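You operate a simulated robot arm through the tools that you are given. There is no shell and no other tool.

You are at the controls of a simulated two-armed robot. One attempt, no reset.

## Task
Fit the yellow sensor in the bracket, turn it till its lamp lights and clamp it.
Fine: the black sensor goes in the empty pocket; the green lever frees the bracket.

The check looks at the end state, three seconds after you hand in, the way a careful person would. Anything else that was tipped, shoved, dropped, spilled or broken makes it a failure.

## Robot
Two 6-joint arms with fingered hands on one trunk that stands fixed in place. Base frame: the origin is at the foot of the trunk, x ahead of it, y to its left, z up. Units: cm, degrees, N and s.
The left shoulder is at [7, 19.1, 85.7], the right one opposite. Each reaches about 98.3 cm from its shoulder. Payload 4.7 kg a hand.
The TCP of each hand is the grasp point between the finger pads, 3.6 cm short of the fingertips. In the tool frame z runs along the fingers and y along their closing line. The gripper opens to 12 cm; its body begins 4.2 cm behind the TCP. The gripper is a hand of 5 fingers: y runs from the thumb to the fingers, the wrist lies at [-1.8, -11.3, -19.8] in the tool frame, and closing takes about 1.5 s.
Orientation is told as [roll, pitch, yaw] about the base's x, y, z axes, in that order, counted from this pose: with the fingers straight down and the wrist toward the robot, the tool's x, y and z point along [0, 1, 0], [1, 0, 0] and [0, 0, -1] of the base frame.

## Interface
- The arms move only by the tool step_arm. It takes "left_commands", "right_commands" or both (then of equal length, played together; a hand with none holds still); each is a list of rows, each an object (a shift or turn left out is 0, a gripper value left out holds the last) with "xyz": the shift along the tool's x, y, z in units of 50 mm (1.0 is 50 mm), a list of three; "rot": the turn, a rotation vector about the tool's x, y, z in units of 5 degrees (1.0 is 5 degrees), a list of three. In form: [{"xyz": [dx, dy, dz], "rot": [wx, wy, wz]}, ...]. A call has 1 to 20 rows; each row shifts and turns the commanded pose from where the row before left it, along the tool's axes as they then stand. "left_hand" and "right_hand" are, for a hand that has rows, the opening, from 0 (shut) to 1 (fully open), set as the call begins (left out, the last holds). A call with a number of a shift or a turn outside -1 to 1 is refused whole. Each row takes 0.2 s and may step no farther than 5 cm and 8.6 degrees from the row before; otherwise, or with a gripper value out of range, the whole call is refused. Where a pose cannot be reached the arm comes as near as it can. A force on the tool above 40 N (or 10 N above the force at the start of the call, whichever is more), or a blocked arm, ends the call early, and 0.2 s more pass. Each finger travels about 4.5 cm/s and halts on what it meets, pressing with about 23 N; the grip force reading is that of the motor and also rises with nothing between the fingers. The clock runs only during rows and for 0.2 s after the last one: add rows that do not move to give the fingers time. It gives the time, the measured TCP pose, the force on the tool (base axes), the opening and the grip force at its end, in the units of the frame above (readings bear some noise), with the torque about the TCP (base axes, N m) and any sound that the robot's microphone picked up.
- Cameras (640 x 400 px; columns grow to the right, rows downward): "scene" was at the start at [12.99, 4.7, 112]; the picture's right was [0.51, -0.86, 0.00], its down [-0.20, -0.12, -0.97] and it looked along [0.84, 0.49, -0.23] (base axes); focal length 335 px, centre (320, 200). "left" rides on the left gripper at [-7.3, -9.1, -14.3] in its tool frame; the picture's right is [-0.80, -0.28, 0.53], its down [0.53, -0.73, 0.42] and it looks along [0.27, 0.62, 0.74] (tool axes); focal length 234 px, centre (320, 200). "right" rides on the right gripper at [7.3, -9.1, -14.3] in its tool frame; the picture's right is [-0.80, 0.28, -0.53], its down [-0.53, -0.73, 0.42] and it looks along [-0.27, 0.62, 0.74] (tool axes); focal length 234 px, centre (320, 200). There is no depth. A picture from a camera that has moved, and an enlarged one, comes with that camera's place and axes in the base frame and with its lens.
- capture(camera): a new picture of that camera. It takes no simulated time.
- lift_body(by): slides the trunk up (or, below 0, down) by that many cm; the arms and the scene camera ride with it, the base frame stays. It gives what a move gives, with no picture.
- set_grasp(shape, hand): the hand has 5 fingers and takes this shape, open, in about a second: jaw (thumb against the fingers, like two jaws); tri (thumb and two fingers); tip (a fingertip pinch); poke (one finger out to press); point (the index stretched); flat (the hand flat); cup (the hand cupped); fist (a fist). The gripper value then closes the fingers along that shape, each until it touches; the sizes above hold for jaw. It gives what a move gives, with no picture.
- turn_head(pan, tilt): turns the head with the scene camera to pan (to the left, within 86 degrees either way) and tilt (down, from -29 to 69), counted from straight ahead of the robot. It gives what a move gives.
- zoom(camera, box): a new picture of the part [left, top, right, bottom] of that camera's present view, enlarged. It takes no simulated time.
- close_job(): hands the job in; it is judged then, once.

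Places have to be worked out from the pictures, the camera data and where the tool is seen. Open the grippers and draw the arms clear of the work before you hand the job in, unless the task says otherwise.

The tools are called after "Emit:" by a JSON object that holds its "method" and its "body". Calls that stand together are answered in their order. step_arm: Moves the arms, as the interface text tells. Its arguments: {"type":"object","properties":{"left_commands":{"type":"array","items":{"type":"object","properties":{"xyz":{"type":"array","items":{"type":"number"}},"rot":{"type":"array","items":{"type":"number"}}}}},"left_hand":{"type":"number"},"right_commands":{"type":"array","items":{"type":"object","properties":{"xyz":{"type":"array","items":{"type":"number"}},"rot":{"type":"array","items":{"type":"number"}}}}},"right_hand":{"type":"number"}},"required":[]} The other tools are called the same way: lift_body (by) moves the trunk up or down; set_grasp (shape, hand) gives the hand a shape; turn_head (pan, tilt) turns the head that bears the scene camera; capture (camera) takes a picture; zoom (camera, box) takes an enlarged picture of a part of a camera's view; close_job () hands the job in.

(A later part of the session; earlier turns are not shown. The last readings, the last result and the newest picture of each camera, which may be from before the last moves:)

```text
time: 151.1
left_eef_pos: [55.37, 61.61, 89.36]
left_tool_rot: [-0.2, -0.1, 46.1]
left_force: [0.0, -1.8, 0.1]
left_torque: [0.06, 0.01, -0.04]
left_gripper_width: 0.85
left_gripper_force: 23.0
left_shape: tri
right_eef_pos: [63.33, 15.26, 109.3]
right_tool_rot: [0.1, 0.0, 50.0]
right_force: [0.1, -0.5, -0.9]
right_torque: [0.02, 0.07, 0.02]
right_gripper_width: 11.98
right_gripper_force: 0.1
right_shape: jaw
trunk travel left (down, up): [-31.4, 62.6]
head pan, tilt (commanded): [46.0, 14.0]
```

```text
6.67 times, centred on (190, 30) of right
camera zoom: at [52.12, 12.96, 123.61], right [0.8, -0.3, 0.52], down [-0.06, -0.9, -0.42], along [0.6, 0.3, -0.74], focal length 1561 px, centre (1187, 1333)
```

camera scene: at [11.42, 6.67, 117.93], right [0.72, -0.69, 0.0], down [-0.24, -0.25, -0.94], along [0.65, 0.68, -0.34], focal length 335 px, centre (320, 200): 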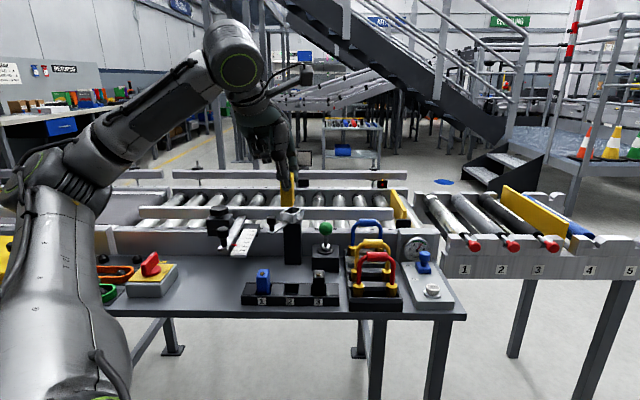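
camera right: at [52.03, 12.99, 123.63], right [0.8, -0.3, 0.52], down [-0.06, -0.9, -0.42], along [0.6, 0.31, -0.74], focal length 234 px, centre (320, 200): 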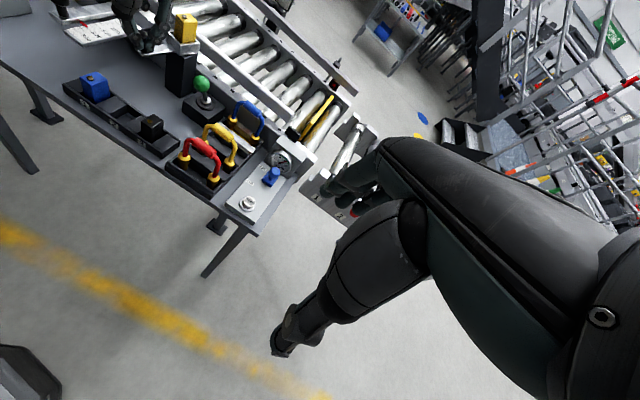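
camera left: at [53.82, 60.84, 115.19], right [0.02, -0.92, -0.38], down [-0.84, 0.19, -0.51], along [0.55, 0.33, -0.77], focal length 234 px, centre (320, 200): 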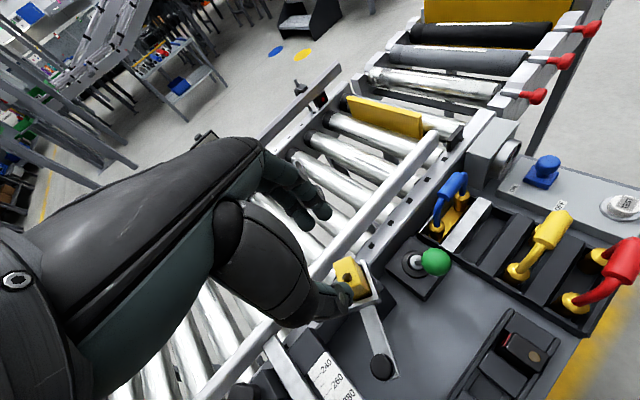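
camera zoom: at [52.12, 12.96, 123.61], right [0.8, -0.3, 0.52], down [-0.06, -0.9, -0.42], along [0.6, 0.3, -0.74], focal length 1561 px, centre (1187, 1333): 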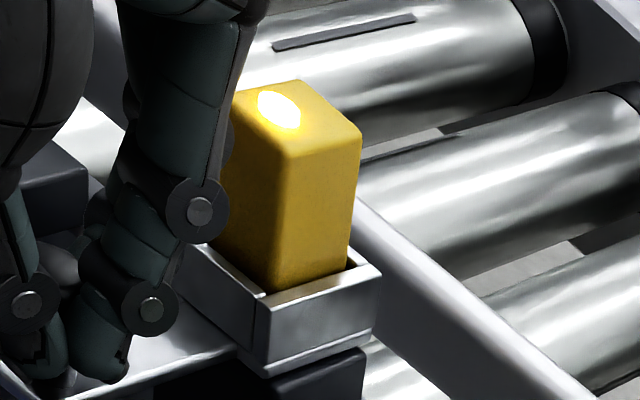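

The lamp lights at hand yaw ≈46°. To sit in the middle of the window, I probe a little further (+2°).

Emit:
{"method": "step_arm", "body": {"left_commands": [{"xyz": [-0.03, 0.001, 0], "rot": [0, 0, -0.2]}, {"xyz": [-0.03, 0.001, 0], "rot": [0, 0, -0.2]}]}}

Emit:
{"method": "zoom", "body": {"camera": "right", "box": [150, 0, 230, 60]}}

```text
time: 151.7
left_eef_pos: [55.49, 61.44, 89.26]
left_tool_rot: [-0.2, -0.1, 48.0]
left_force: [-1.1, -2.0, -1.3]
left_torque: [0.02, 0.01, -0.03]
left_gripper_width: 0.84
left_gripper_force: 23.5
left_shape: tri
right_eef_pos: [63.33, 15.51, 109.31]
right_tool_rot: [-0.1, 0.0, 50.0]
right_force: [-0.2, -0.1, 0.2]
right_torque: [0.01, -0.04, 0.01]
right_gripper_width: 11.97
right_gripper_force: 0.1
right_shape: jaw
trunk travel left (down, up): [-31.4, 62.6]
head pan, tilt (commanded): [46.0, 14.0]
```

```text
6.67 times, centred on (190, 30) of right
camera zoom: at [52.04, 13.01, 123.64], right [0.8, -0.3, 0.53], down [-0.06, -0.9, -0.42], along [0.6, 0.3, -0.74], focal length 1561 px, centre (1187, 1333)
```

zoom: 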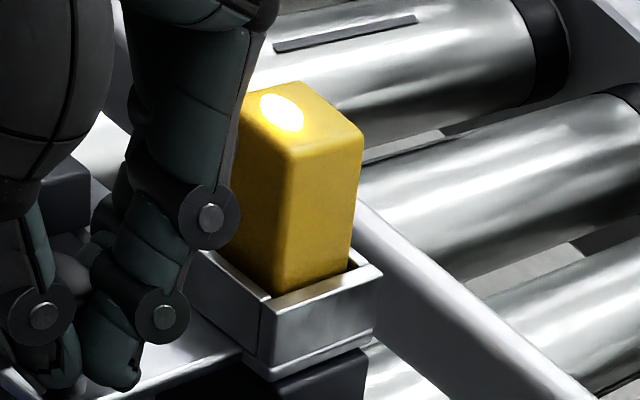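

Still lit at 48°. I probe +2° more to find the far edge.

Emit:
{"method": "step_arm", "body": {"left_commands": [{"xyz": [-0.03, 0.001, 0], "rot": [0, 0, -0.2]}, {"xyz": [-0.03, 0.001, 0], "rot": [0, 0, -0.2]}]}}

Emit:
{"method": "zoom", "body": {"camera": "right", "box": [150, 0, 230, 60]}}

```text
time: 152.3
left_eef_pos: [55.83, 61.2, 89.29]
left_tool_rot: [-0.2, -0.2, 49.9]
left_force: [-2.0, -3.8, -2.1]
left_torque: [0.0, 0.07, 0.01]
left_gripper_width: 0.85
left_gripper_force: 22.3
left_shape: tri
right_eef_pos: [63.38, 15.38, 109.33]
right_tool_rot: [0.1, -0.1, 50.0]
right_force: [0.3, 0.4, -0.4]
right_torque: [-0.01, 0.02, -0.01]
right_gripper_width: 11.98
right_gripper_force: 0.1
right_shape: jaw
trunk travel left (down, up): [-31.4, 62.6]
head pan, tilt (commanded): [46.0, 14.0]
```

```text
6.67 times, centred on (190, 30) of right
camera zoom: at [52.04, 13.0, 123.64], right [0.8, -0.3, 0.53], down [-0.06, -0.9, -0.42], along [0.6, 0.3, -0.74], focal length 1561 px, centre (1187, 1333)
```

zoom: 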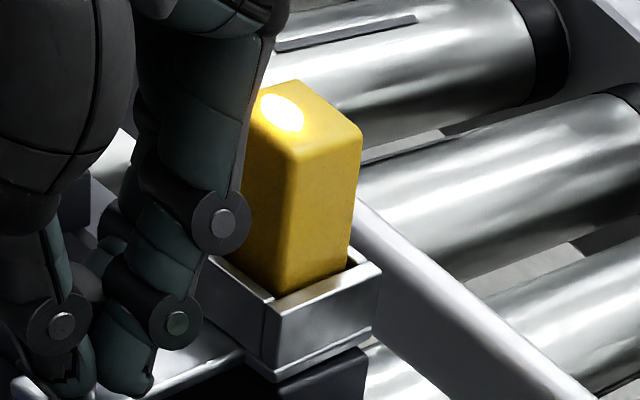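

Lit from 46° to at least 50°. I ease back about 1.5° toward the middle, then open the hand and check that the lamp stays lit.

Emit:
{"method": "step_arm", "body": {"left_commands": [{"xyz": [0.045, 0, 0], "rot": [0, 0, 0.3]}, {}]}}

Emit:
{"method": "step_arm", "body": {"left_commands": [{}, {}, {}, {}, {}], "left_hand": 0.36}}

Emit:
{"method": "zoom", "body": {"camera": "right", "box": [130, 0, 230, 70]}}

Emit:
{"method": "zoom", "body": {"camera": "left", "box": [260, 180, 400, 320]}}

```text
time: 152.9
left_eef_pos: [55.52, 61.32, 89.34]
left_tool_rot: [-0.2, -0.3, 48.5]
left_force: [-3.8, -4.5, -2.0]
left_torque: [-0.05, 0.06, -0.01]
left_gripper_width: 0.87
left_gripper_force: 22.9
left_shape: tri
right_eef_pos: [63.28, 15.34, 109.45]
right_tool_rot: [0.0, 0.0, 50.0]
right_force: [-0.4, 1.0, -0.5]
right_torque: [-0.03, 0.01, 0.03]
right_gripper_width: 11.95
right_gripper_force: 0.1
right_shape: jaw
trunk travel left (down, up): [-31.4, 62.6]
head pan, tilt (commanded): [46.0, 14.0]
```

```text
time: 154.1
left_eef_pos: [55.66, 61.37, 89.28]
left_tool_rot: [-0.2, -0.2, 48.3]
left_force: [0.3, -0.1, -0.2]
left_torque: [0.0, 0.03, 0.0]
left_gripper_width: 4.26
left_gripper_force: 0.2
left_shape: tri
right_eef_pos: [63.36, 15.38, 109.38]
right_tool_rot: [0.0, 0.0, 50.0]
right_force: [-0.3, -0.5, -0.3]
right_torque: [0.0, 0.01, -0.03]
right_gripper_width: 11.96
right_gripper_force: 0.1
right_shape: jaw
trunk travel left (down, up): [-31.4, 62.6]
head pan, tilt (commanded): [46.0, 14.0]
```

```text
5.71 times, centred on (180, 35) of right
camera zoom: at [52.05, 13.03, 123.64], right [0.8, -0.3, 0.53], down [-0.06, -0.9, -0.42], along [0.6, 0.3, -0.74], focal length 1338 px, centre (1120, 1143)
```

zoom: 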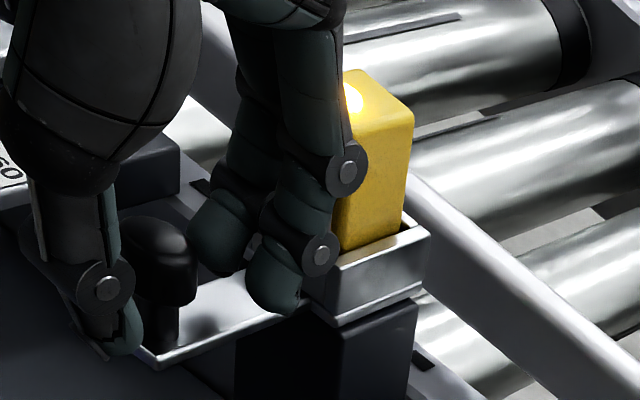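

```text
2.86 times, centred on (330, 250) of left
camera zoom: at [54.95, 49.82, 103.55], right [0.42, -0.74, -0.52], down [-0.88, -0.19, -0.43], along [0.22, 0.64, -0.74], focal length 669 px, centre (291, 57)
```

zoom: 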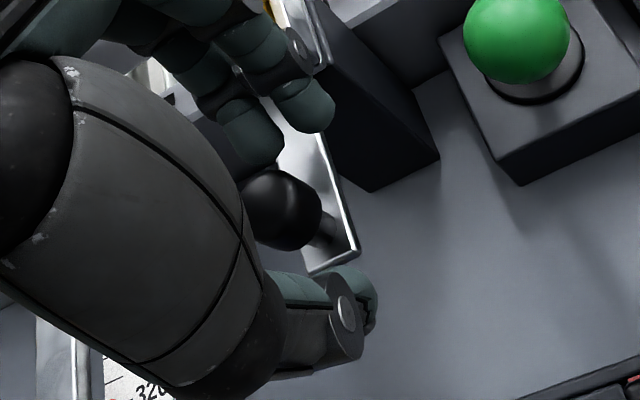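

The lamp stays lit with the knob free between the fingers. I lift straight up with the trunk by 10 cm and re-check the lamp.

Emit:
{"method": "lift_body", "body": {"by": 10}}

Emit:
{"method": "capture", "body": {"camera": "right"}}

Emit:
{"method": "zoom", "body": {"camera": "right", "box": [130, 0, 230, 70]}}

```text
time: 155.5
left_eef_pos: [55.69, 61.46, 99.21]
left_tool_rot: [-0.2, -0.2, 48.4]
left_force: [-1.1, -0.6, -0.7]
left_torque: [0.02, 0.02, -0.01]
left_gripper_width: 4.27
left_gripper_force: 0.0
left_shape: tri
right_eef_pos: [63.45, 15.39, 119.34]
right_tool_rot: [0.1, 0.0, 50.1]
right_force: [0.1, -0.2, -0.5]
right_torque: [-0.01, 0.0, 0.02]
right_gripper_width: 11.94
right_gripper_force: 0.1
right_shape: jaw
trunk travel left (down, up): [-41.4, 52.6]
head pan, tilt (commanded): [46.0, 14.0]
```

```text
taken
camera right: at [52.08, 13.04, 133.61], right [0.8, -0.3, 0.52], down [-0.06, -0.9, -0.42], along [0.6, 0.3, -0.74], focal length 234 px, centre (320, 200)
```

right: 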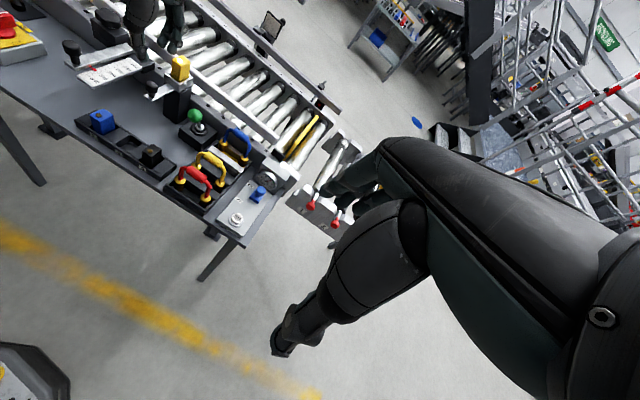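

```text
5.71 times, centred on (180, 35) of right
camera zoom: at [52.08, 13.04, 133.61], right [0.8, -0.3, 0.52], down [-0.06, -0.9, -0.42], along [0.6, 0.3, -0.74], focal length 1338 px, centre (1120, 1143)
```

zoom: 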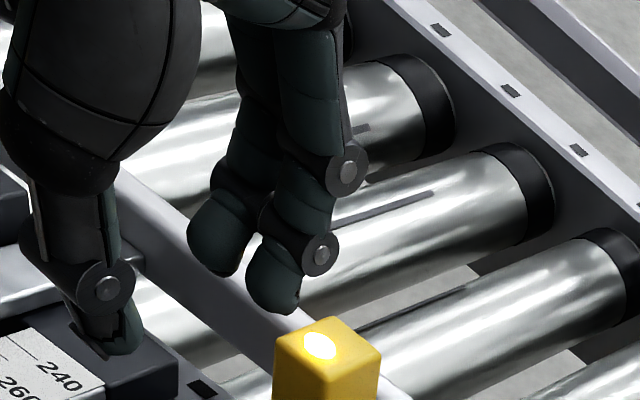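

The lamp is lit and steady. Now I go to push the green lever back: I turn the hand in stages to about yaw 5° while shifting toward a point above the lever.

Emit:
{"method": "step_arm", "body": {"left_commands": [{"rot": [0, 0, 1]}, {"rot": [0, 0, 1]}, {"rot": [0, 0, 1]}, {"rot": [0, 0, 1]}, {"xyz": [-0.41, 0.35, 0]}, {"rot": [0, 0, 1]}, {"rot": [0, 0, 1]}, {"rot": [0, 0, 1]}, {"rot": [0, 0, 1]}, {"rot": [0, 0, 0.7]}, {"rot": [-0.8, 0, 0]}, {"rot": [-0.8, 0, 0]}]}}

```text
time: 158.1
left_eef_pos: [58.23, 60.6, 99.24]
left_tool_rot: [0.0, -8.4, 4.8]
left_force: [-0.9, 0.7, 0.4]
left_torque: [0.05, 0.02, -0.01]
left_gripper_width: 4.29
left_gripper_force: 0.0
left_shape: tri
right_eef_pos: [63.42, 15.3, 119.25]
right_tool_rot: [-0.1, -0.1, 50.0]
right_force: [-1.6, 1.0, 0.4]
right_torque: [-0.02, -0.03, 0.02]
right_gripper_width: 11.97
right_gripper_force: 0.0
right_shape: jaw
trunk travel left (down, up): [-41.4, 52.6]
head pan, tilt (commanded): [46.0, 14.0]
```

I verify the ball's position with the scene and right cameras before descending.

Emit:
{"method": "turn_head", "body": {"pan": 44, "tilt": 25}}

Emit:
{"method": "zoom", "body": {"camera": "scene", "box": [270, 150, 350, 220]}}

Emit:
{"method": "zoom", "body": {"camera": "right", "box": [140, 40, 240, 140]}}

```text
time: 158.8
left_eef_pos: [58.22, 60.44, 99.2]
left_tool_rot: [0.0, -8.2, 4.9]
left_force: [-0.3, 0.6, -0.5]
left_torque: [0.01, -0.03, 0.01]
left_gripper_width: 4.29
left_gripper_force: 0.0
left_shape: tri
right_eef_pos: [63.43, 15.32, 119.31]
right_tool_rot: [0.0, 0.0, 50.0]
right_force: [0.3, 0.2, -0.1]
right_torque: [-0.04, 0.0, 0.01]
right_gripper_width: 11.97
right_gripper_force: 0.0
right_shape: jaw
trunk travel left (down, up): [-41.4, 52.6]
head pan, tilt (commanded): [44.0, 25.0]
```

```text
5.71 times, centred on (310, 185) of scene
camera zoom: at [11.57, 6.37, 118.13], right [0.69, -0.72, 0.0], down [-0.3, -0.29, -0.91], along [0.65, 0.63, -0.42], focal length 1915 px, centre (377, 286)
```

zoom: 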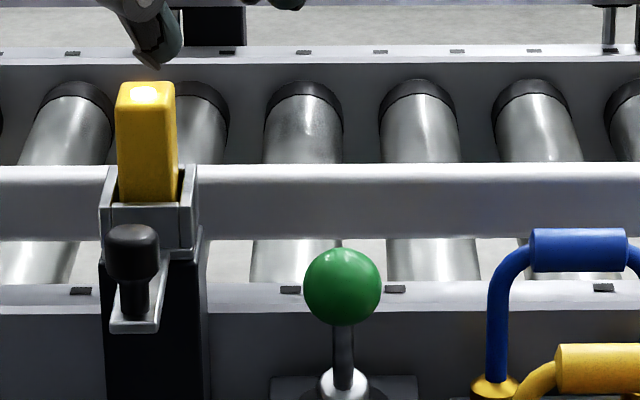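

```text
4.00 times, centred on (190, 90) of right
camera zoom: at [52.05, 13.02, 133.64], right [0.8, -0.3, 0.53], down [-0.06, -0.9, -0.42], along [0.6, 0.3, -0.74], focal length 937 px, centre (840, 640)
```

zoom: 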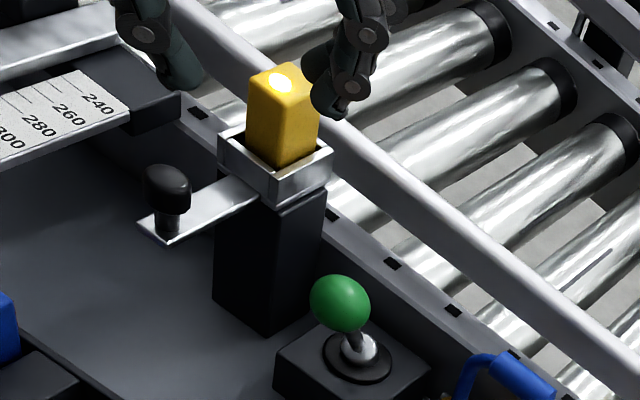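

Ball at about (63.7, 58.85, 83.7) and the bracket is at ≈46°, lamp lit. I move to above the lever's near side with a wider opening.

Emit:
{"method": "step_arm", "body": {"left_commands": [{"xyz": [-0.234, 0.351, 0.267]}, {"xyz": [-0.234, 0.351, 0.267]}, {"xyz": [-0.234, 0.351, 0.267]}, {}, {}], "left_hand": 0.48}}

Emit:
{"method": "zoom", "body": {"camera": "scene", "box": [250, 110, 370, 230]}}

Emit:
{"method": "zoom", "body": {"camera": "left", "box": [260, 180, 420, 340]}}

```text
time: 160.0
left_eef_pos: [64.16, 57.42, 95.96]
left_tool_rot: [0.0, -8.4, 4.9]
left_force: [0.9, 0.7, 0.9]
left_torque: [-0.01, 0.03, -0.05]
left_gripper_width: 5.74
left_gripper_force: 0.0
left_shape: tri
right_eef_pos: [63.47, 15.36, 119.2]
right_tool_rot: [-0.1, 0.1, 50.0]
right_force: [1.0, 1.1, 1.2]
right_torque: [0.01, 0.01, 0.05]
right_gripper_width: 11.98
right_gripper_force: 0.1
right_shape: jaw
trunk travel left (down, up): [-41.4, 52.6]
head pan, tilt (commanded): [44.0, 25.0]
```

```text
3.33 times, centred on (310, 170) of scene
camera zoom: at [11.61, 6.35, 118.12], right [0.69, -0.72, 0.0], down [-0.3, -0.29, -0.91], along [0.65, 0.63, -0.42], focal length 1117 px, centre (353, 300)
```

zoom: 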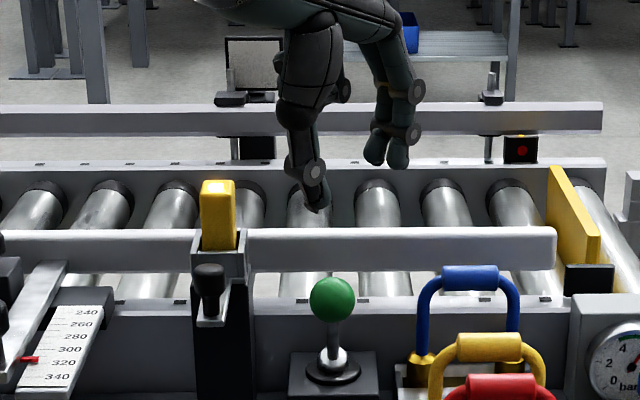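

```text
2.50 times, centred on (340, 260) of left
camera zoom: at [53.74, 49.32, 108.77], right [-0.13, -0.82, -0.56], down [-0.71, 0.47, -0.53], along [0.7, 0.33, -0.64], focal length 585 px, centre (270, 50)
```

zoom: 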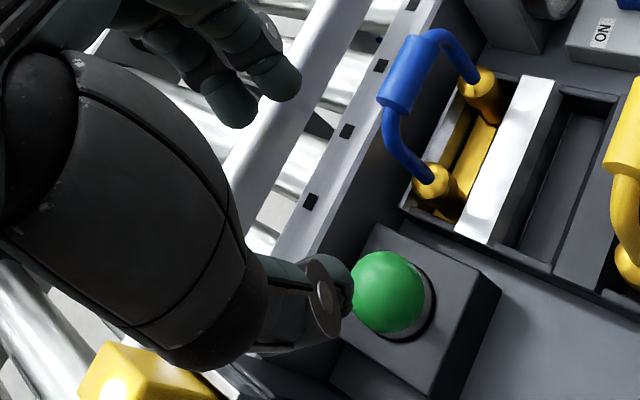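

The hand is clear above; the thumb will pass just in front of the ball. I descend vertically to z≈87.1.

Emit:
{"method": "step_arm", "body": {"left_commands": [{"xyz": [0, -0.0642, 0.44]}, {"xyz": [0, -0.0642, 0.44]}, {"xyz": [0, -0.0642, 0.44]}]}}

Emit:
{"method": "zoom", "body": {"camera": "scene", "box": [270, 150, 350, 230]}}

Emit:
{"method": "zoom", "body": {"camera": "right", "box": [140, 40, 240, 140]}}

```text
time: 160.8
left_eef_pos: [64.28, 57.51, 89.27]
left_tool_rot: [0.0, -8.3, 5.0]
left_force: [0.4, 0.0, 0.2]
left_torque: [-0.04, -0.01, -0.01]
left_gripper_width: 5.72
left_gripper_force: 0.1
left_shape: tri
right_eef_pos: [63.41, 15.45, 119.29]
right_tool_rot: [-0.1, -0.1, 50.0]
right_force: [0.0, 0.8, -0.2]
right_torque: [0.02, -0.04, 0.0]
right_gripper_width: 11.96
right_gripper_force: 0.0
right_shape: jaw
trunk travel left (down, up): [-41.4, 52.6]
head pan, tilt (commanded): [44.0, 25.0]
```

```text
5.00 times, centred on (310, 190) of scene
camera zoom: at [11.63, 6.41, 118.12], right [0.69, -0.72, 0.0], down [-0.3, -0.29, -0.91], along [0.65, 0.63, -0.42], focal length 1676 px, centre (370, 250)
```

zoom: 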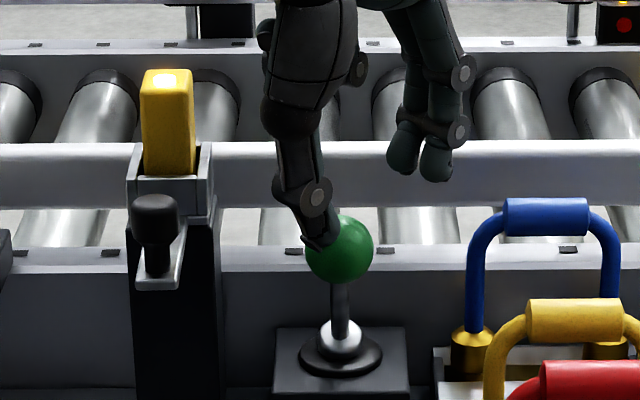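

```text
4.00 times, centred on (190, 90) of right
camera zoom: at [52.11, 13.08, 133.61], right [0.8, -0.3, 0.52], down [-0.06, -0.9, -0.42], along [0.6, 0.3, -0.74], focal length 937 px, centre (840, 640)
```

zoom: 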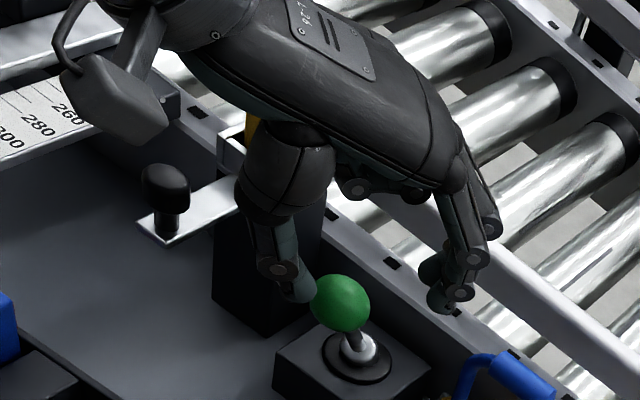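

From both cameras the thumb tip is about (−3.0, −1.4, +2.2) from the ball. I shift right slightly, descend 2.3 cm and close to ~4.3 cm so the thumb sits in front of the ball along the push line.

Emit:
{"method": "step_arm", "body": {"left_commands": [{"xyz": [-0.163, 0.008, 0]}, {"xyz": [0, -0.0332, 0.2275]}, {"xyz": [0, -0.0332, 0.2275]}]}}

Emit:
{"method": "step_arm", "body": {"left_commands": [{}, {}, {}, {}], "left_hand": 0.36}}

Emit:
{"method": "zoom", "body": {"camera": "scene", "box": [270, 150, 350, 230]}}

Emit:
{"method": "zoom", "body": {"camera": "right", "box": [140, 40, 240, 140]}}

```text
time: 161.6
left_eef_pos: [64.37, 56.64, 87.14]
left_tool_rot: [0.0, -8.4, 4.9]
left_force: [-0.4, -1.3, -0.5]
left_torque: [-0.01, -0.02, 0.01]
left_gripper_width: 5.71
left_gripper_force: 0.0
left_shape: tri
right_eef_pos: [63.38, 15.37, 119.3]
right_tool_rot: [0.0, 0.1, 50.0]
right_force: [-1.1, -0.6, 0.8]
right_torque: [-0.03, -0.01, 0.0]
right_gripper_width: 12.0
right_gripper_force: 0.1
right_shape: jaw
trunk travel left (down, up): [-41.4, 52.6]
head pan, tilt (commanded): [44.0, 25.0]
```

```text
time: 162.6
left_eef_pos: [64.3, 56.75, 87.29]
left_tool_rot: [0.0, -8.2, 4.8]
left_force: [-0.2, 0.2, -0.8]
left_torque: [0.02, 0.0, 0.01]
left_gripper_width: 4.35
left_gripper_force: 0.2
left_shape: tri
right_eef_pos: [63.38, 15.28, 119.31]
right_tool_rot: [0.0, 0.0, 50.0]
right_force: [-0.4, -0.2, 0.1]
right_torque: [0.02, 0.02, 0.02]
right_gripper_width: 11.98
right_gripper_force: 0.1
right_shape: jaw
trunk travel left (down, up): [-41.4, 52.6]
head pan, tilt (commanded): [44.0, 25.0]
```

```text
5.00 times, centred on (310, 190) of scene
camera zoom: at [11.58, 6.37, 118.12], right [0.69, -0.72, 0.0], down [-0.3, -0.29, -0.91], along [0.65, 0.63, -0.42], focal length 1676 px, centre (370, 250)
```

zoom: 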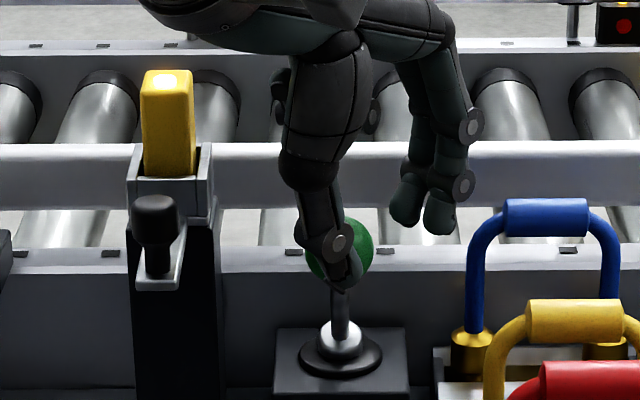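

```text
4.00 times, centred on (190, 90) of right
camera zoom: at [52.05, 13.03, 133.64], right [0.8, -0.3, 0.53], down [-0.06, -0.9, -0.42], along [0.6, 0.3, -0.74], focal length 937 px, centre (840, 640)
```

zoom: 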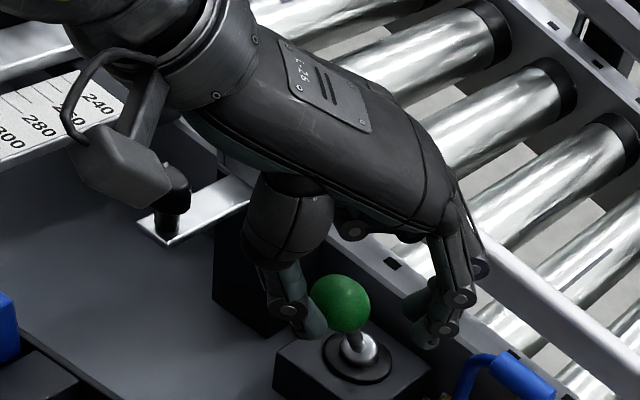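

The thumb is right in front of the ball. I push away along the bench depth, 2 cm first.

Emit:
{"method": "step_arm", "body": {"left_commands": [{"xyz": [0.0966, 0.1136, 0.0165]}, {"xyz": [0.0966, 0.1136, 0.0165]}, {"xyz": [0.0644, 0.0757, 0.011]}]}}

Emit:
{"method": "zoom", "body": {"camera": "scene", "box": [270, 150, 350, 230]}}

Emit:
{"method": "zoom", "body": {"camera": "right", "box": [140, 30, 240, 130]}}

```text
time: 163.4
left_eef_pos: [64.93, 57.62, 87.44]
left_tool_rot: [0.2, -8.3, 5.1]
left_force: [-1.2, -3.7, -1.0]
left_torque: [-0.12, 0.03, 0.04]
left_gripper_width: 4.39
left_gripper_force: 0.0
left_shape: tri
left hand out of reach, approached as far as the arm can: row 2, 3
right_eef_pos: [63.3, 15.33, 119.29]
right_tool_rot: [0.0, 0.1, 50.1]
right_force: [-1.0, -0.6, 0.7]
right_torque: [-0.01, 0.01, 0.01]
right_gripper_width: 11.98
right_gripper_force: 0.0
right_shape: jaw
trunk travel left (down, up): [-41.4, 52.6]
head pan, tilt (commanded): [44.0, 25.0]
```

```text
5.00 times, centred on (310, 190) of scene
camera zoom: at [11.57, 6.31, 118.13], right [0.69, -0.72, 0.0], down [-0.3, -0.29, -0.91], along [0.65, 0.63, -0.42], focal length 1676 px, centre (370, 250)
```

zoom: 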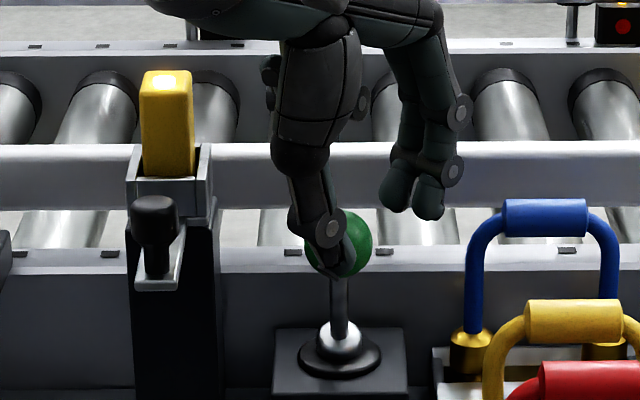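

```text
4.00 times, centred on (190, 80) of right
camera zoom: at [52.04, 12.95, 133.65], right [0.8, -0.3, 0.53], down [-0.06, -0.9, -0.43], along [0.6, 0.3, -0.74], focal length 937 px, centre (840, 680)
```

zoom: 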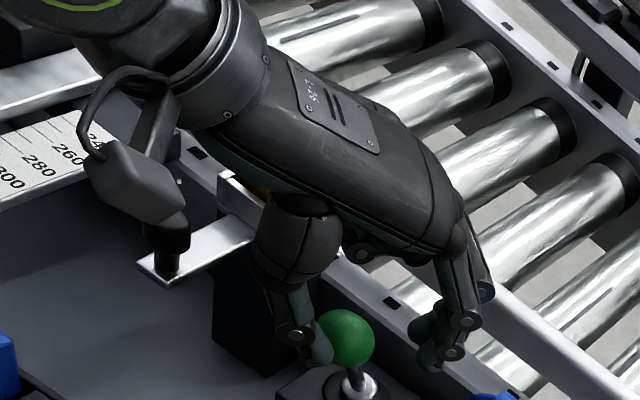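

The push was refused by a reach limit at this posture. I back off, rise, tilt the hand outward to −20° (the posture that worked for the pull) and lower the trunk.

Emit:
{"method": "step_arm", "body": {"left_commands": [{"xyz": [-0.1288, -0.1514, -0.022]}, {"xyz": [0, 0.087, -0.594]}, {"xyz": [0, 0.087, -0.594]}, {"xyz": [0, 0.087, -0.594]}, {"rot": [-0.8, 0, 0]}, {"rot": [-0.8, 0, 0]}, {"rot": [-0.8, 0, 0]}, {"xyz": [0, 0.2, -0.56]}, {"xyz": [0, 0.2, -0.56]}, {"xyz": [0, 0.2, -0.56]}, {"xyz": [0, 0.2, -0.56]}]}}

Emit:
{"method": "zoom", "body": {"camera": "right", "box": [140, 30, 240, 130]}}

```text
time: 165.8
left_eef_pos: [63.97, 56.98, 108.42]
left_tool_rot: [-0.1, -20.4, 4.9]
left_force: [-0.1, -0.9, 0.0]
left_torque: [0.01, 0.01, 0.01]
left_gripper_width: 4.33
left_gripper_force: 0.1
left_shape: tri
right_eef_pos: [63.45, 15.19, 119.34]
right_tool_rot: [0.0, 0.0, 50.0]
right_force: [-0.6, 0.2, -0.1]
right_torque: [0.03, -0.03, 0.05]
right_gripper_width: 11.96
right_gripper_force: 0.1
right_shape: jaw
trunk travel left (down, up): [-41.4, 52.6]
head pan, tilt (commanded): [44.0, 25.0]
```

```text
4.00 times, centred on (190, 80) of right
camera zoom: at [52.01, 12.95, 133.66], right [0.8, -0.3, 0.53], down [-0.06, -0.9, -0.43], along [0.6, 0.3, -0.74], focal length 937 px, centre (840, 680)
```

zoom: 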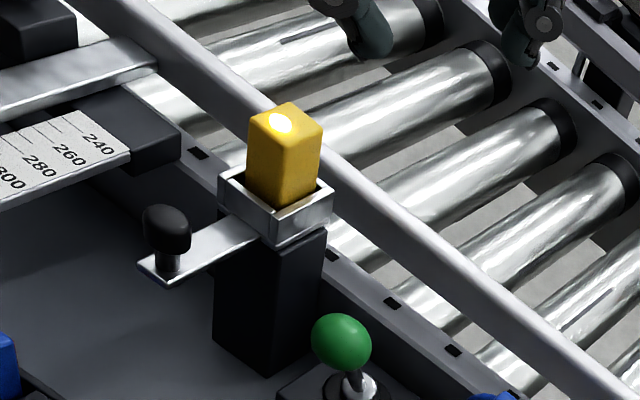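

The lever hasn't moved and the lamp is still lit. I lower the trunk by 16 cm (hand to z≈92.4) and check.

Emit:
{"method": "lift_body", "body": {"by": -16}}

Emit:
{"method": "capture", "body": {"camera": "right"}}

Emit:
{"method": "zoom", "body": {"camera": "scene", "box": [270, 90, 350, 170]}}

```text
time: 167.6
left_eef_pos: [63.88, 56.98, 92.38]
left_tool_rot: [0.1, -20.3, 4.9]
left_force: [0.3, -0.1, 1.1]
left_torque: [-0.01, -0.01, 0.0]
left_gripper_width: 4.34
left_gripper_force: 0.1
left_shape: tri
right_eef_pos: [63.3, 15.25, 103.42]
right_tool_rot: [0.1, -0.1, 50.0]
right_force: [0.3, 0.1, -0.5]
right_torque: [-0.04, -0.01, 0.01]
right_gripper_width: 11.95
right_gripper_force: 0.0
right_shape: jaw
trunk travel left (down, up): [-25.4, 68.6]
head pan, tilt (commanded): [44.0, 25.0]
```

```text
taken
camera right: at [52.02, 13.01, 117.66], right [0.8, -0.3, 0.53], down [-0.06, -0.9, -0.42], along [0.6, 0.3, -0.74], focal length 234 px, centre (320, 200)
```

right: 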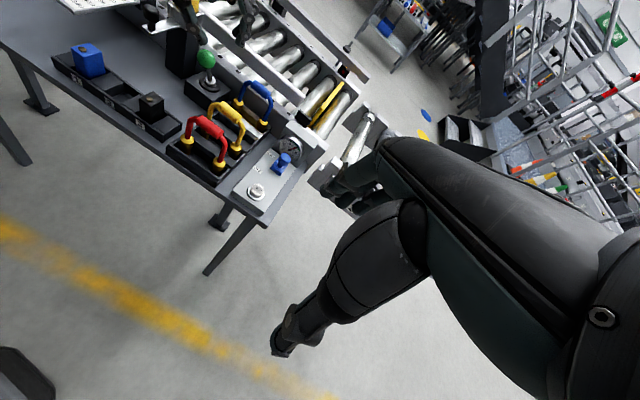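

```text
5.00 times, centred on (310, 130) of scene
camera zoom: at [11.55, 6.36, 102.13], right [0.69, -0.72, 0.0], down [-0.3, -0.29, -0.91], along [0.65, 0.63, -0.42], focal length 1676 px, centre (370, 550)
```

zoom: 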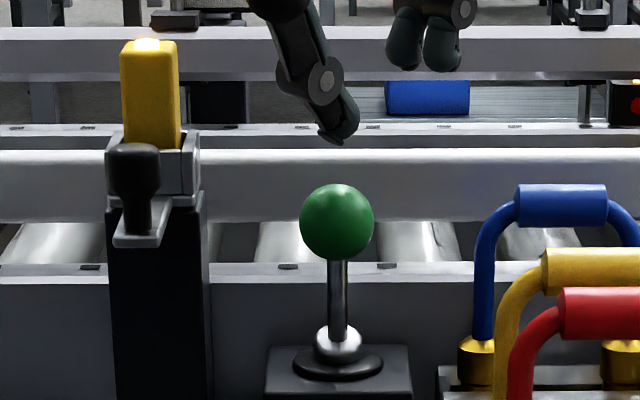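

The thumb must come down a bit further in front. I move 0.8 cm toward the robot, then descend to z≈87.6.

Emit:
{"method": "step_arm", "body": {"left_commands": [{"xyz": [-0.104, -0.116, -0.043]}, {"xyz": [0, -0.11, 0.297]}, {"xyz": [0, -0.11, 0.297]}, {"xyz": [0, -0.11, 0.297]}]}}

Emit:
{"method": "zoom", "body": {"camera": "scene", "box": [270, 90, 350, 170]}}

Emit:
{"method": "zoom", "body": {"camera": "right", "box": [150, 0, 250, 100]}}

```text
time: 168.6
left_eef_pos: [63.36, 56.42, 87.68]
left_tool_rot: [-0.1, -20.3, 5.0]
left_force: [-1.4, -0.9, 1.0]
left_torque: [0.04, 0.02, -0.02]
left_gripper_width: 4.34
left_gripper_force: 0.1
left_shape: tri
right_eef_pos: [63.35, 15.32, 103.24]
right_tool_rot: [0.0, 0.0, 50.0]
right_force: [0.7, 0.2, 1.0]
right_torque: [-0.04, 0.0, 0.02]
right_gripper_width: 11.97
right_gripper_force: 0.1
right_shape: jaw
trunk travel left (down, up): [-25.4, 68.6]
head pan, tilt (commanded): [44.0, 25.0]
```

```text
5.00 times, centred on (310, 130) of scene
camera zoom: at [11.59, 6.39, 102.12], right [0.69, -0.72, 0.0], down [-0.3, -0.29, -0.91], along [0.65, 0.63, -0.42], focal length 1676 px, centre (370, 550)
```

zoom: 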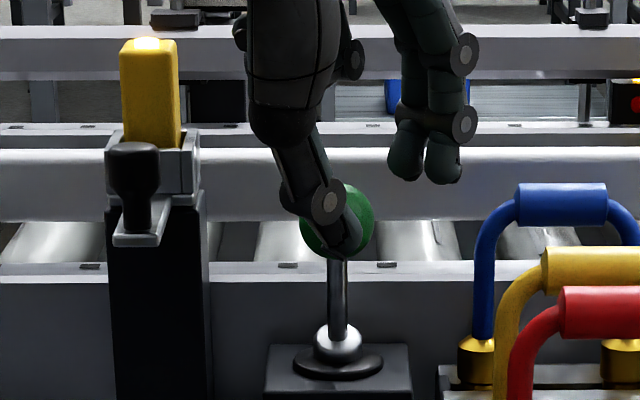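

```text
4.00 times, centred on (200, 50) of right
camera zoom: at [52.07, 13.05, 117.62], right [0.8, -0.3, 0.52], down [-0.06, -0.9, -0.42], along [0.6, 0.3, -0.74], focal length 937 px, centre (800, 800)
```

zoom: 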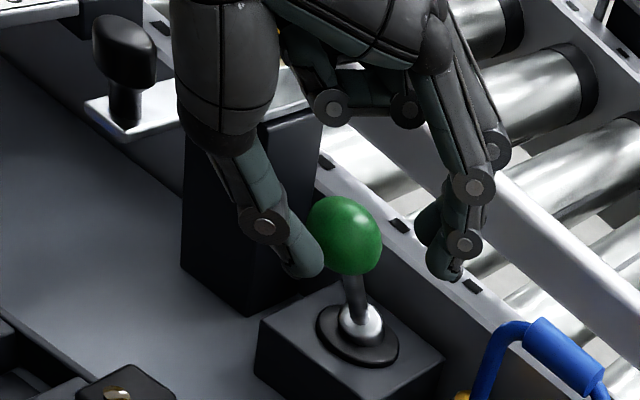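

The thumb is squarely in front of the ball. I push away along the bench depth in 1 cm rows.

Emit:
{"method": "step_arm", "body": {"left_commands": [{"xyz": [0.1288, 0.1434, 0.053]}, {"xyz": [0.1288, 0.1434, 0.053]}, {"xyz": [0.1288, 0.1434, 0.053]}]}}

Emit:
{"method": "zoom", "body": {"camera": "scene", "box": [270, 90, 350, 170]}}

Emit:
{"method": "zoom", "body": {"camera": "right", "box": [150, 0, 250, 100]}}

```text
time: 169.4
left_eef_pos: [65.5, 58.74, 87.54]
left_tool_rot: [0.1, -20.3, 4.9]
left_force: [-0.2, -0.8, 0.4]
left_torque: [-0.02, 0.0, 0.0]
left_gripper_width: 4.36
left_gripper_force: 0.0
left_shape: tri
right_eef_pos: [63.27, 15.3, 103.28]
right_tool_rot: [0.0, 0.0, 50.1]
right_force: [0.5, 0.2, 0.8]
right_torque: [-0.01, -0.01, 0.03]
right_gripper_width: 11.94
right_gripper_force: 0.0
right_shape: jaw
trunk travel left (down, up): [-25.4, 68.6]
head pan, tilt (commanded): [44.0, 25.0]
```

```text
5.00 times, centred on (310, 130) of scene
camera zoom: at [11.6, 6.38, 102.11], right [0.69, -0.72, 0.0], down [-0.3, -0.29, -0.91], along [0.65, 0.63, -0.42], focal length 1676 px, centre (370, 550)
```

zoom: 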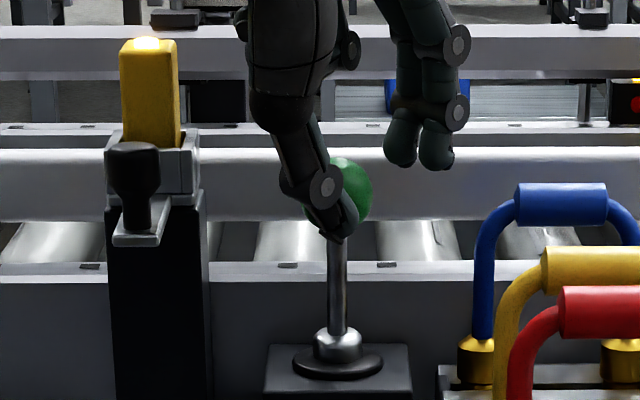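

```text
4.00 times, centred on (200, 50) of right
camera zoom: at [52.09, 13.04, 117.61], right [0.8, -0.3, 0.52], down [-0.06, -0.9, -0.42], along [0.6, 0.3, -0.74], focal length 937 px, centre (800, 800)
```

zoom: 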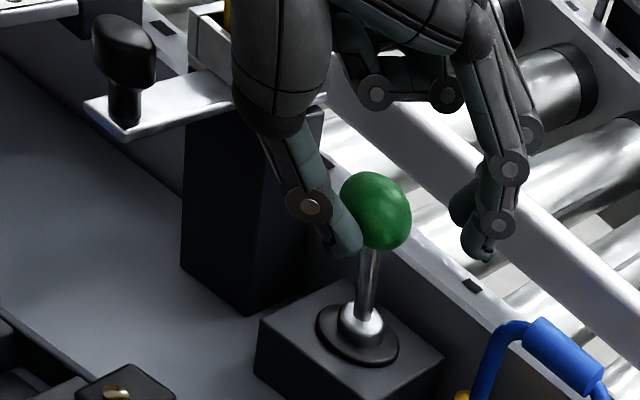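

The lever swings with the thumb and the lamp remains lit. I continue another 3 cm.

Emit:
{"method": "step_arm", "body": {"left_commands": [{"xyz": [0.1288, 0.1434, 0.053]}, {"xyz": [0.1288, 0.1434, 0.053]}, {"xyz": [0.0644, 0.0717, 0.0265]}]}}

Emit:
{"method": "zoom", "body": {"camera": "scene", "box": [270, 90, 350, 170]}}

Emit:
{"method": "zoom", "body": {"camera": "right", "box": [150, 0, 250, 100]}}

```text
time: 170.2
left_eef_pos: [67.25, 60.36, 87.71]
left_tool_rot: [0.0, -20.2, 4.7]
left_force: [-0.1, 0.1, 0.1]
left_torque: [-0.02, 0.02, 0.0]
left_gripper_width: 4.4
left_gripper_force: 0.0
left_shape: tri
right_eef_pos: [63.34, 15.29, 103.25]
right_tool_rot: [0.0, -0.1, 49.9]
right_force: [0.2, 0.4, -0.1]
right_torque: [-0.03, 0.01, 0.04]
right_gripper_width: 11.97
right_gripper_force: 0.1
right_shape: jaw
trunk travel left (down, up): [-25.4, 68.6]
head pan, tilt (commanded): [44.0, 25.0]
```

```text
5.00 times, centred on (310, 130) of scene
camera zoom: at [11.57, 6.37, 102.12], right [0.69, -0.72, 0.0], down [-0.3, -0.29, -0.91], along [0.65, 0.63, -0.42], focal length 1676 px, centre (370, 550)
```

zoom: 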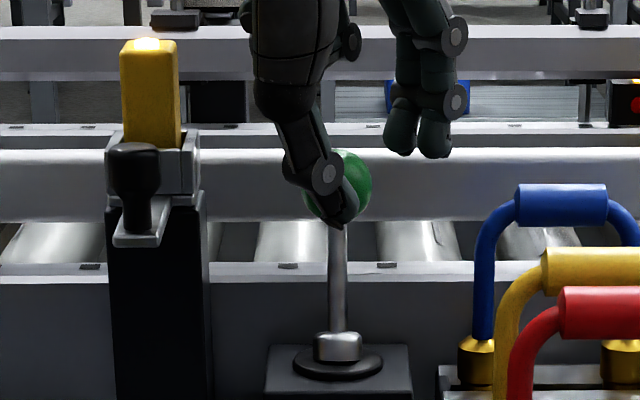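

```text
4.00 times, centred on (200, 50) of right
camera zoom: at [52.05, 13.03, 117.64], right [0.8, -0.3, 0.53], down [-0.06, -0.9, -0.42], along [0.6, 0.3, -0.74], focal length 937 px, centre (800, 800)
```

zoom: 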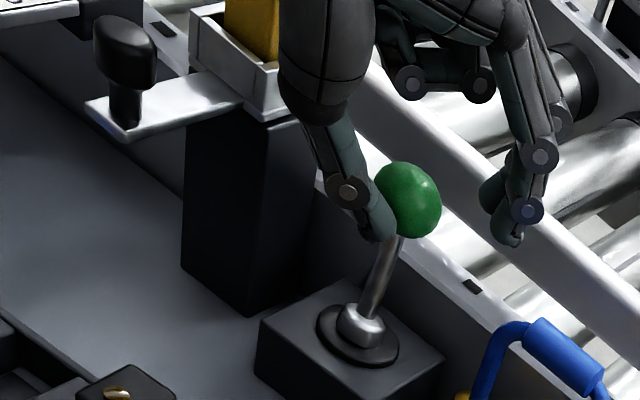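

Nearly there. I push in 4 mm rows until the stop is felt.

Emit:
{"method": "step_arm", "body": {"left_commands": [{"xyz": [0.0515, 0.0574, 0.0212]}, {"xyz": [0.0515, 0.0574, 0.0212]}, {"xyz": [0.0515, 0.0574, 0.0212]}]}}

Emit:
{"method": "zoom", "body": {"camera": "right", "box": [150, 0, 250, 100]}}

```text
time: 171.0
left_eef_pos: [67.65, 61.12, 87.69]
left_tool_rot: [0.1, -20.4, 4.9]
left_force: [0.5, 0.5, 0.6]
left_torque: [-0.05, 0.02, 0.03]
left_gripper_width: 4.39
left_gripper_force: 0.0
left_shape: tri
left hand out of reach, approached as far as the arm can: row 3
right_eef_pos: [63.45, 15.36, 103.41]
right_tool_rot: [0.1, 0.0, 49.9]
right_force: [1.2, 0.2, -0.4]
right_torque: [-0.02, -0.01, -0.02]
right_gripper_width: 11.96
right_gripper_force: 0.0
right_shape: jaw
trunk travel left (down, up): [-25.4, 68.6]
head pan, tilt (commanded): [44.0, 25.0]
```

```text
4.00 times, centred on (200, 50) of right
camera zoom: at [52.04, 13.04, 117.64], right [0.8, -0.3, 0.53], down [-0.06, -0.9, -0.42], along [0.6, 0.3, -0.74], focal length 937 px, centre (800, 800)
```

zoom: 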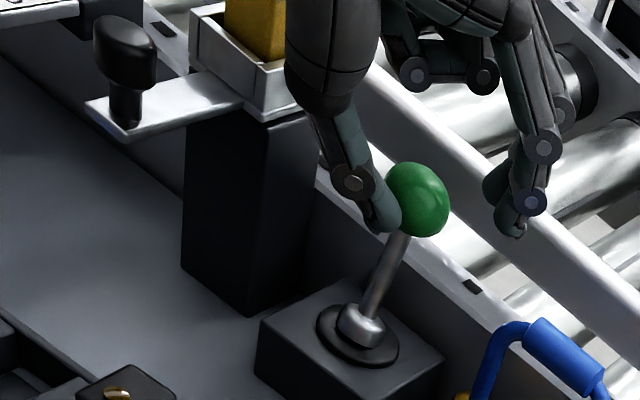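

A reach limit stopped the last row with no stop felt yet. I tilt the hand outward a further 6° (which also swings the thumb forward) and push on a little.

Emit:
{"method": "step_arm", "body": {"left_commands": [{"rot": [-0.6, 0, 0]}, {"rot": [-0.6, 0, 0]}, {"xyz": [0.0386, 0.041, 0.0188]}, {"xyz": [0.0386, 0.041, 0.0188]}]}}

Emit:
{"method": "zoom", "body": {"camera": "right", "box": [150, 0, 250, 100]}}

Emit:
{"method": "zoom", "body": {"camera": "scene", "box": [270, 90, 350, 170]}}

```text
time: 172.0
left_eef_pos: [68.06, 61.38, 87.69]
left_tool_rot: [0.2, -26.3, 5.1]
left_force: [-0.3, -0.3, -0.1]
left_torque: [-0.05, -0.02, 0.0]
left_gripper_width: 4.35
left_gripper_force: 0.1
left_shape: tri
right_eef_pos: [63.34, 15.36, 103.32]
right_tool_rot: [0.0, -0.1, 50.0]
right_force: [-0.3, 0.1, 0.8]
right_torque: [-0.04, 0.0, 0.02]
right_gripper_width: 11.98
right_gripper_force: 0.0
right_shape: jaw
trunk travel left (down, up): [-25.4, 68.6]
head pan, tilt (commanded): [44.0, 25.0]
```

```text
4.00 times, centred on (200, 50) of right
camera zoom: at [52.04, 13.02, 117.64], right [0.8, -0.3, 0.53], down [-0.06, -0.9, -0.42], along [0.6, 0.3, -0.74], focal length 937 px, centre (800, 800)
```

zoom: 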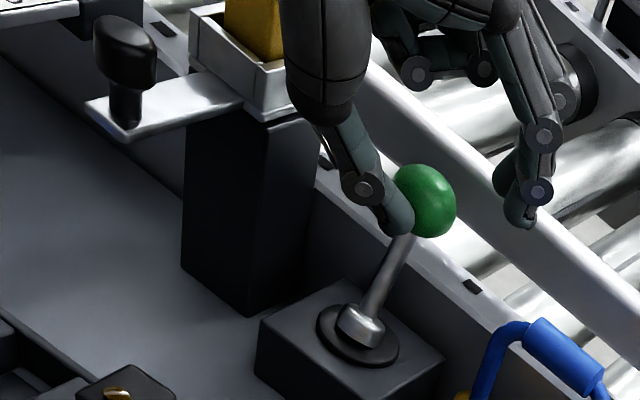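

```text
5.00 times, centred on (310, 130) of scene
camera zoom: at [11.57, 6.36, 102.12], right [0.69, -0.72, 0.0], down [-0.3, -0.29, -0.91], along [0.65, 0.63, -0.42], focal length 1676 px, centre (370, 550)
```

zoom: 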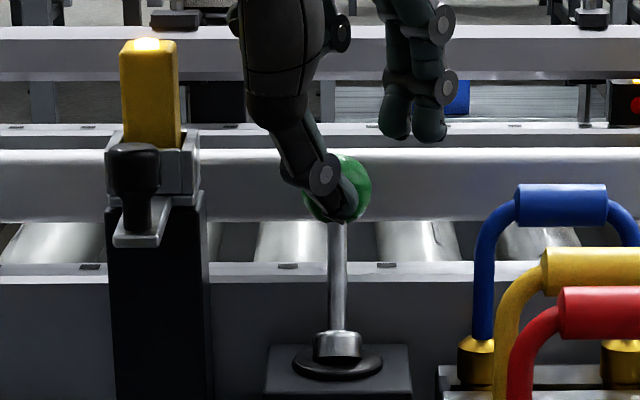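

The ball is now at about its original clamped place or slightly beyond, still with no resistance. I push a few more millimetres to feel the stop.

Emit:
{"method": "step_arm", "body": {"left_commands": [{"xyz": [0.0386, 0.041, 0.0188]}, {"xyz": [0.0386, 0.041, 0.0188]}]}}

Emit:
{"method": "zoom", "body": {"camera": "right", "box": [150, 0, 250, 100]}}

```text
time: 172.6
left_eef_pos: [67.92, 61.72, 87.6]
left_tool_rot: [0.1, -26.5, 5.2]
left_force: [-0.5, -0.9, 0.5]
left_torque: [0.0, 0.03, 0.01]
left_gripper_width: 4.35
left_gripper_force: 0.0
left_shape: tri
left hand out of reach, approached as far as the arm can: row 1, 2
right_eef_pos: [63.32, 15.4, 103.35]
right_tool_rot: [-0.1, 0.0, 50.0]
right_force: [-0.7, 0.2, -0.2]
right_torque: [0.0, -0.01, -0.03]
right_gripper_width: 11.95
right_gripper_force: 0.0
right_shape: jaw
trunk travel left (down, up): [-25.4, 68.6]
head pan, tilt (commanded): [44.0, 25.0]
```

```text
4.00 times, centred on (200, 50) of right
camera zoom: at [52.04, 13.05, 117.64], right [0.8, -0.3, 0.53], down [-0.06, -0.9, -0.42], along [0.6, 0.3, -0.74], focal length 937 px, centre (800, 800)
```

zoom: 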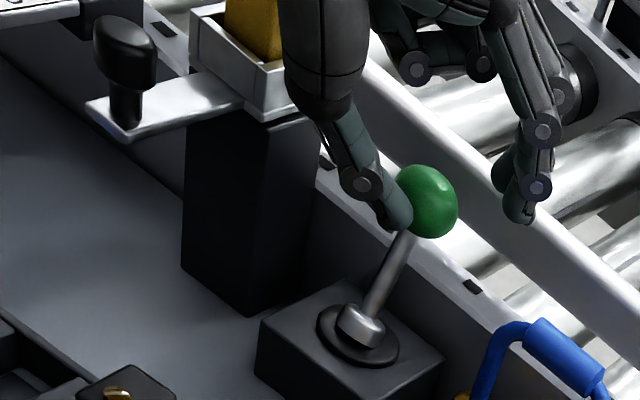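

The lever is at or slightly past its original clamped position. I break contact by moving 0.5 cm back, then lift straight up with the trunk and inspect.

Emit:
{"method": "step_arm", "body": {"left_commands": [{"xyz": [-0.0644, -0.068, -0.031]}, {}]}}

Emit:
{"method": "lift_body", "body": {"by": 12}}

Emit:
{"method": "zoom", "body": {"camera": "right", "box": [140, 20, 240, 120]}}

Emit:
{"method": "zoom", "body": {"camera": "scene", "box": [260, 120, 360, 220]}}

```text
time: 173.2
left_eef_pos: [67.56, 61.23, 87.79]
left_tool_rot: [0.1, -26.3, 4.9]
left_force: [1.1, 0.2, -1.4]
left_torque: [-0.03, 0.0, 0.03]
left_gripper_width: 4.33
left_gripper_force: 0.1
left_shape: tri
right_eef_pos: [63.37, 15.28, 103.33]
right_tool_rot: [-0.1, 0.0, 50.0]
right_force: [0.1, 0.8, 0.3]
right_torque: [-0.03, 0.02, -0.04]
right_gripper_width: 11.96
right_gripper_force: 0.0
right_shape: jaw
trunk travel left (down, up): [-25.4, 68.6]
head pan, tilt (commanded): [44.0, 25.0]
```

```text
time: 174.7
left_eef_pos: [67.63, 61.22, 99.75]
left_tool_rot: [0.0, -26.4, 4.8]
left_force: [0.6, 0.3, 0.1]
left_torque: [-0.02, 0.0, 0.0]
left_gripper_width: 4.35
left_gripper_force: 0.1
left_shape: tri
right_eef_pos: [63.3, 15.33, 115.2]
right_tool_rot: [0.0, 0.0, 50.0]
right_force: [1.0, -0.1, -0.2]
right_torque: [-0.01, 0.02, -0.01]
right_gripper_width: 11.96
right_gripper_force: 0.0
right_shape: jaw
trunk travel left (down, up): [-37.4, 56.6]
head pan, tilt (commanded): [44.0, 25.0]
```

```text
4.00 times, centred on (190, 70) of right
camera zoom: at [52.08, 13.05, 129.61], right [0.8, -0.3, 0.52], down [-0.06, -0.9, -0.42], along [0.6, 0.3, -0.74], focal length 937 px, centre (840, 720)
```

zoom: 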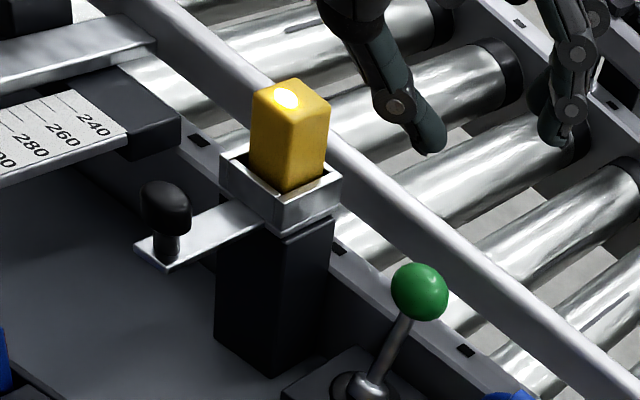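

```text
4.00 times, centred on (310, 170) of scene
camera zoom: at [11.6, 6.39, 114.11], right [0.69, -0.72, 0.0], down [-0.3, -0.29, -0.91], along [0.65, 0.63, -0.42], focal length 1340 px, centre (360, 320)
```

zoom: 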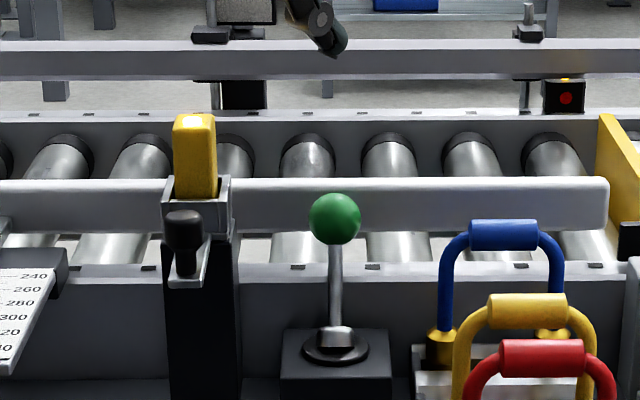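

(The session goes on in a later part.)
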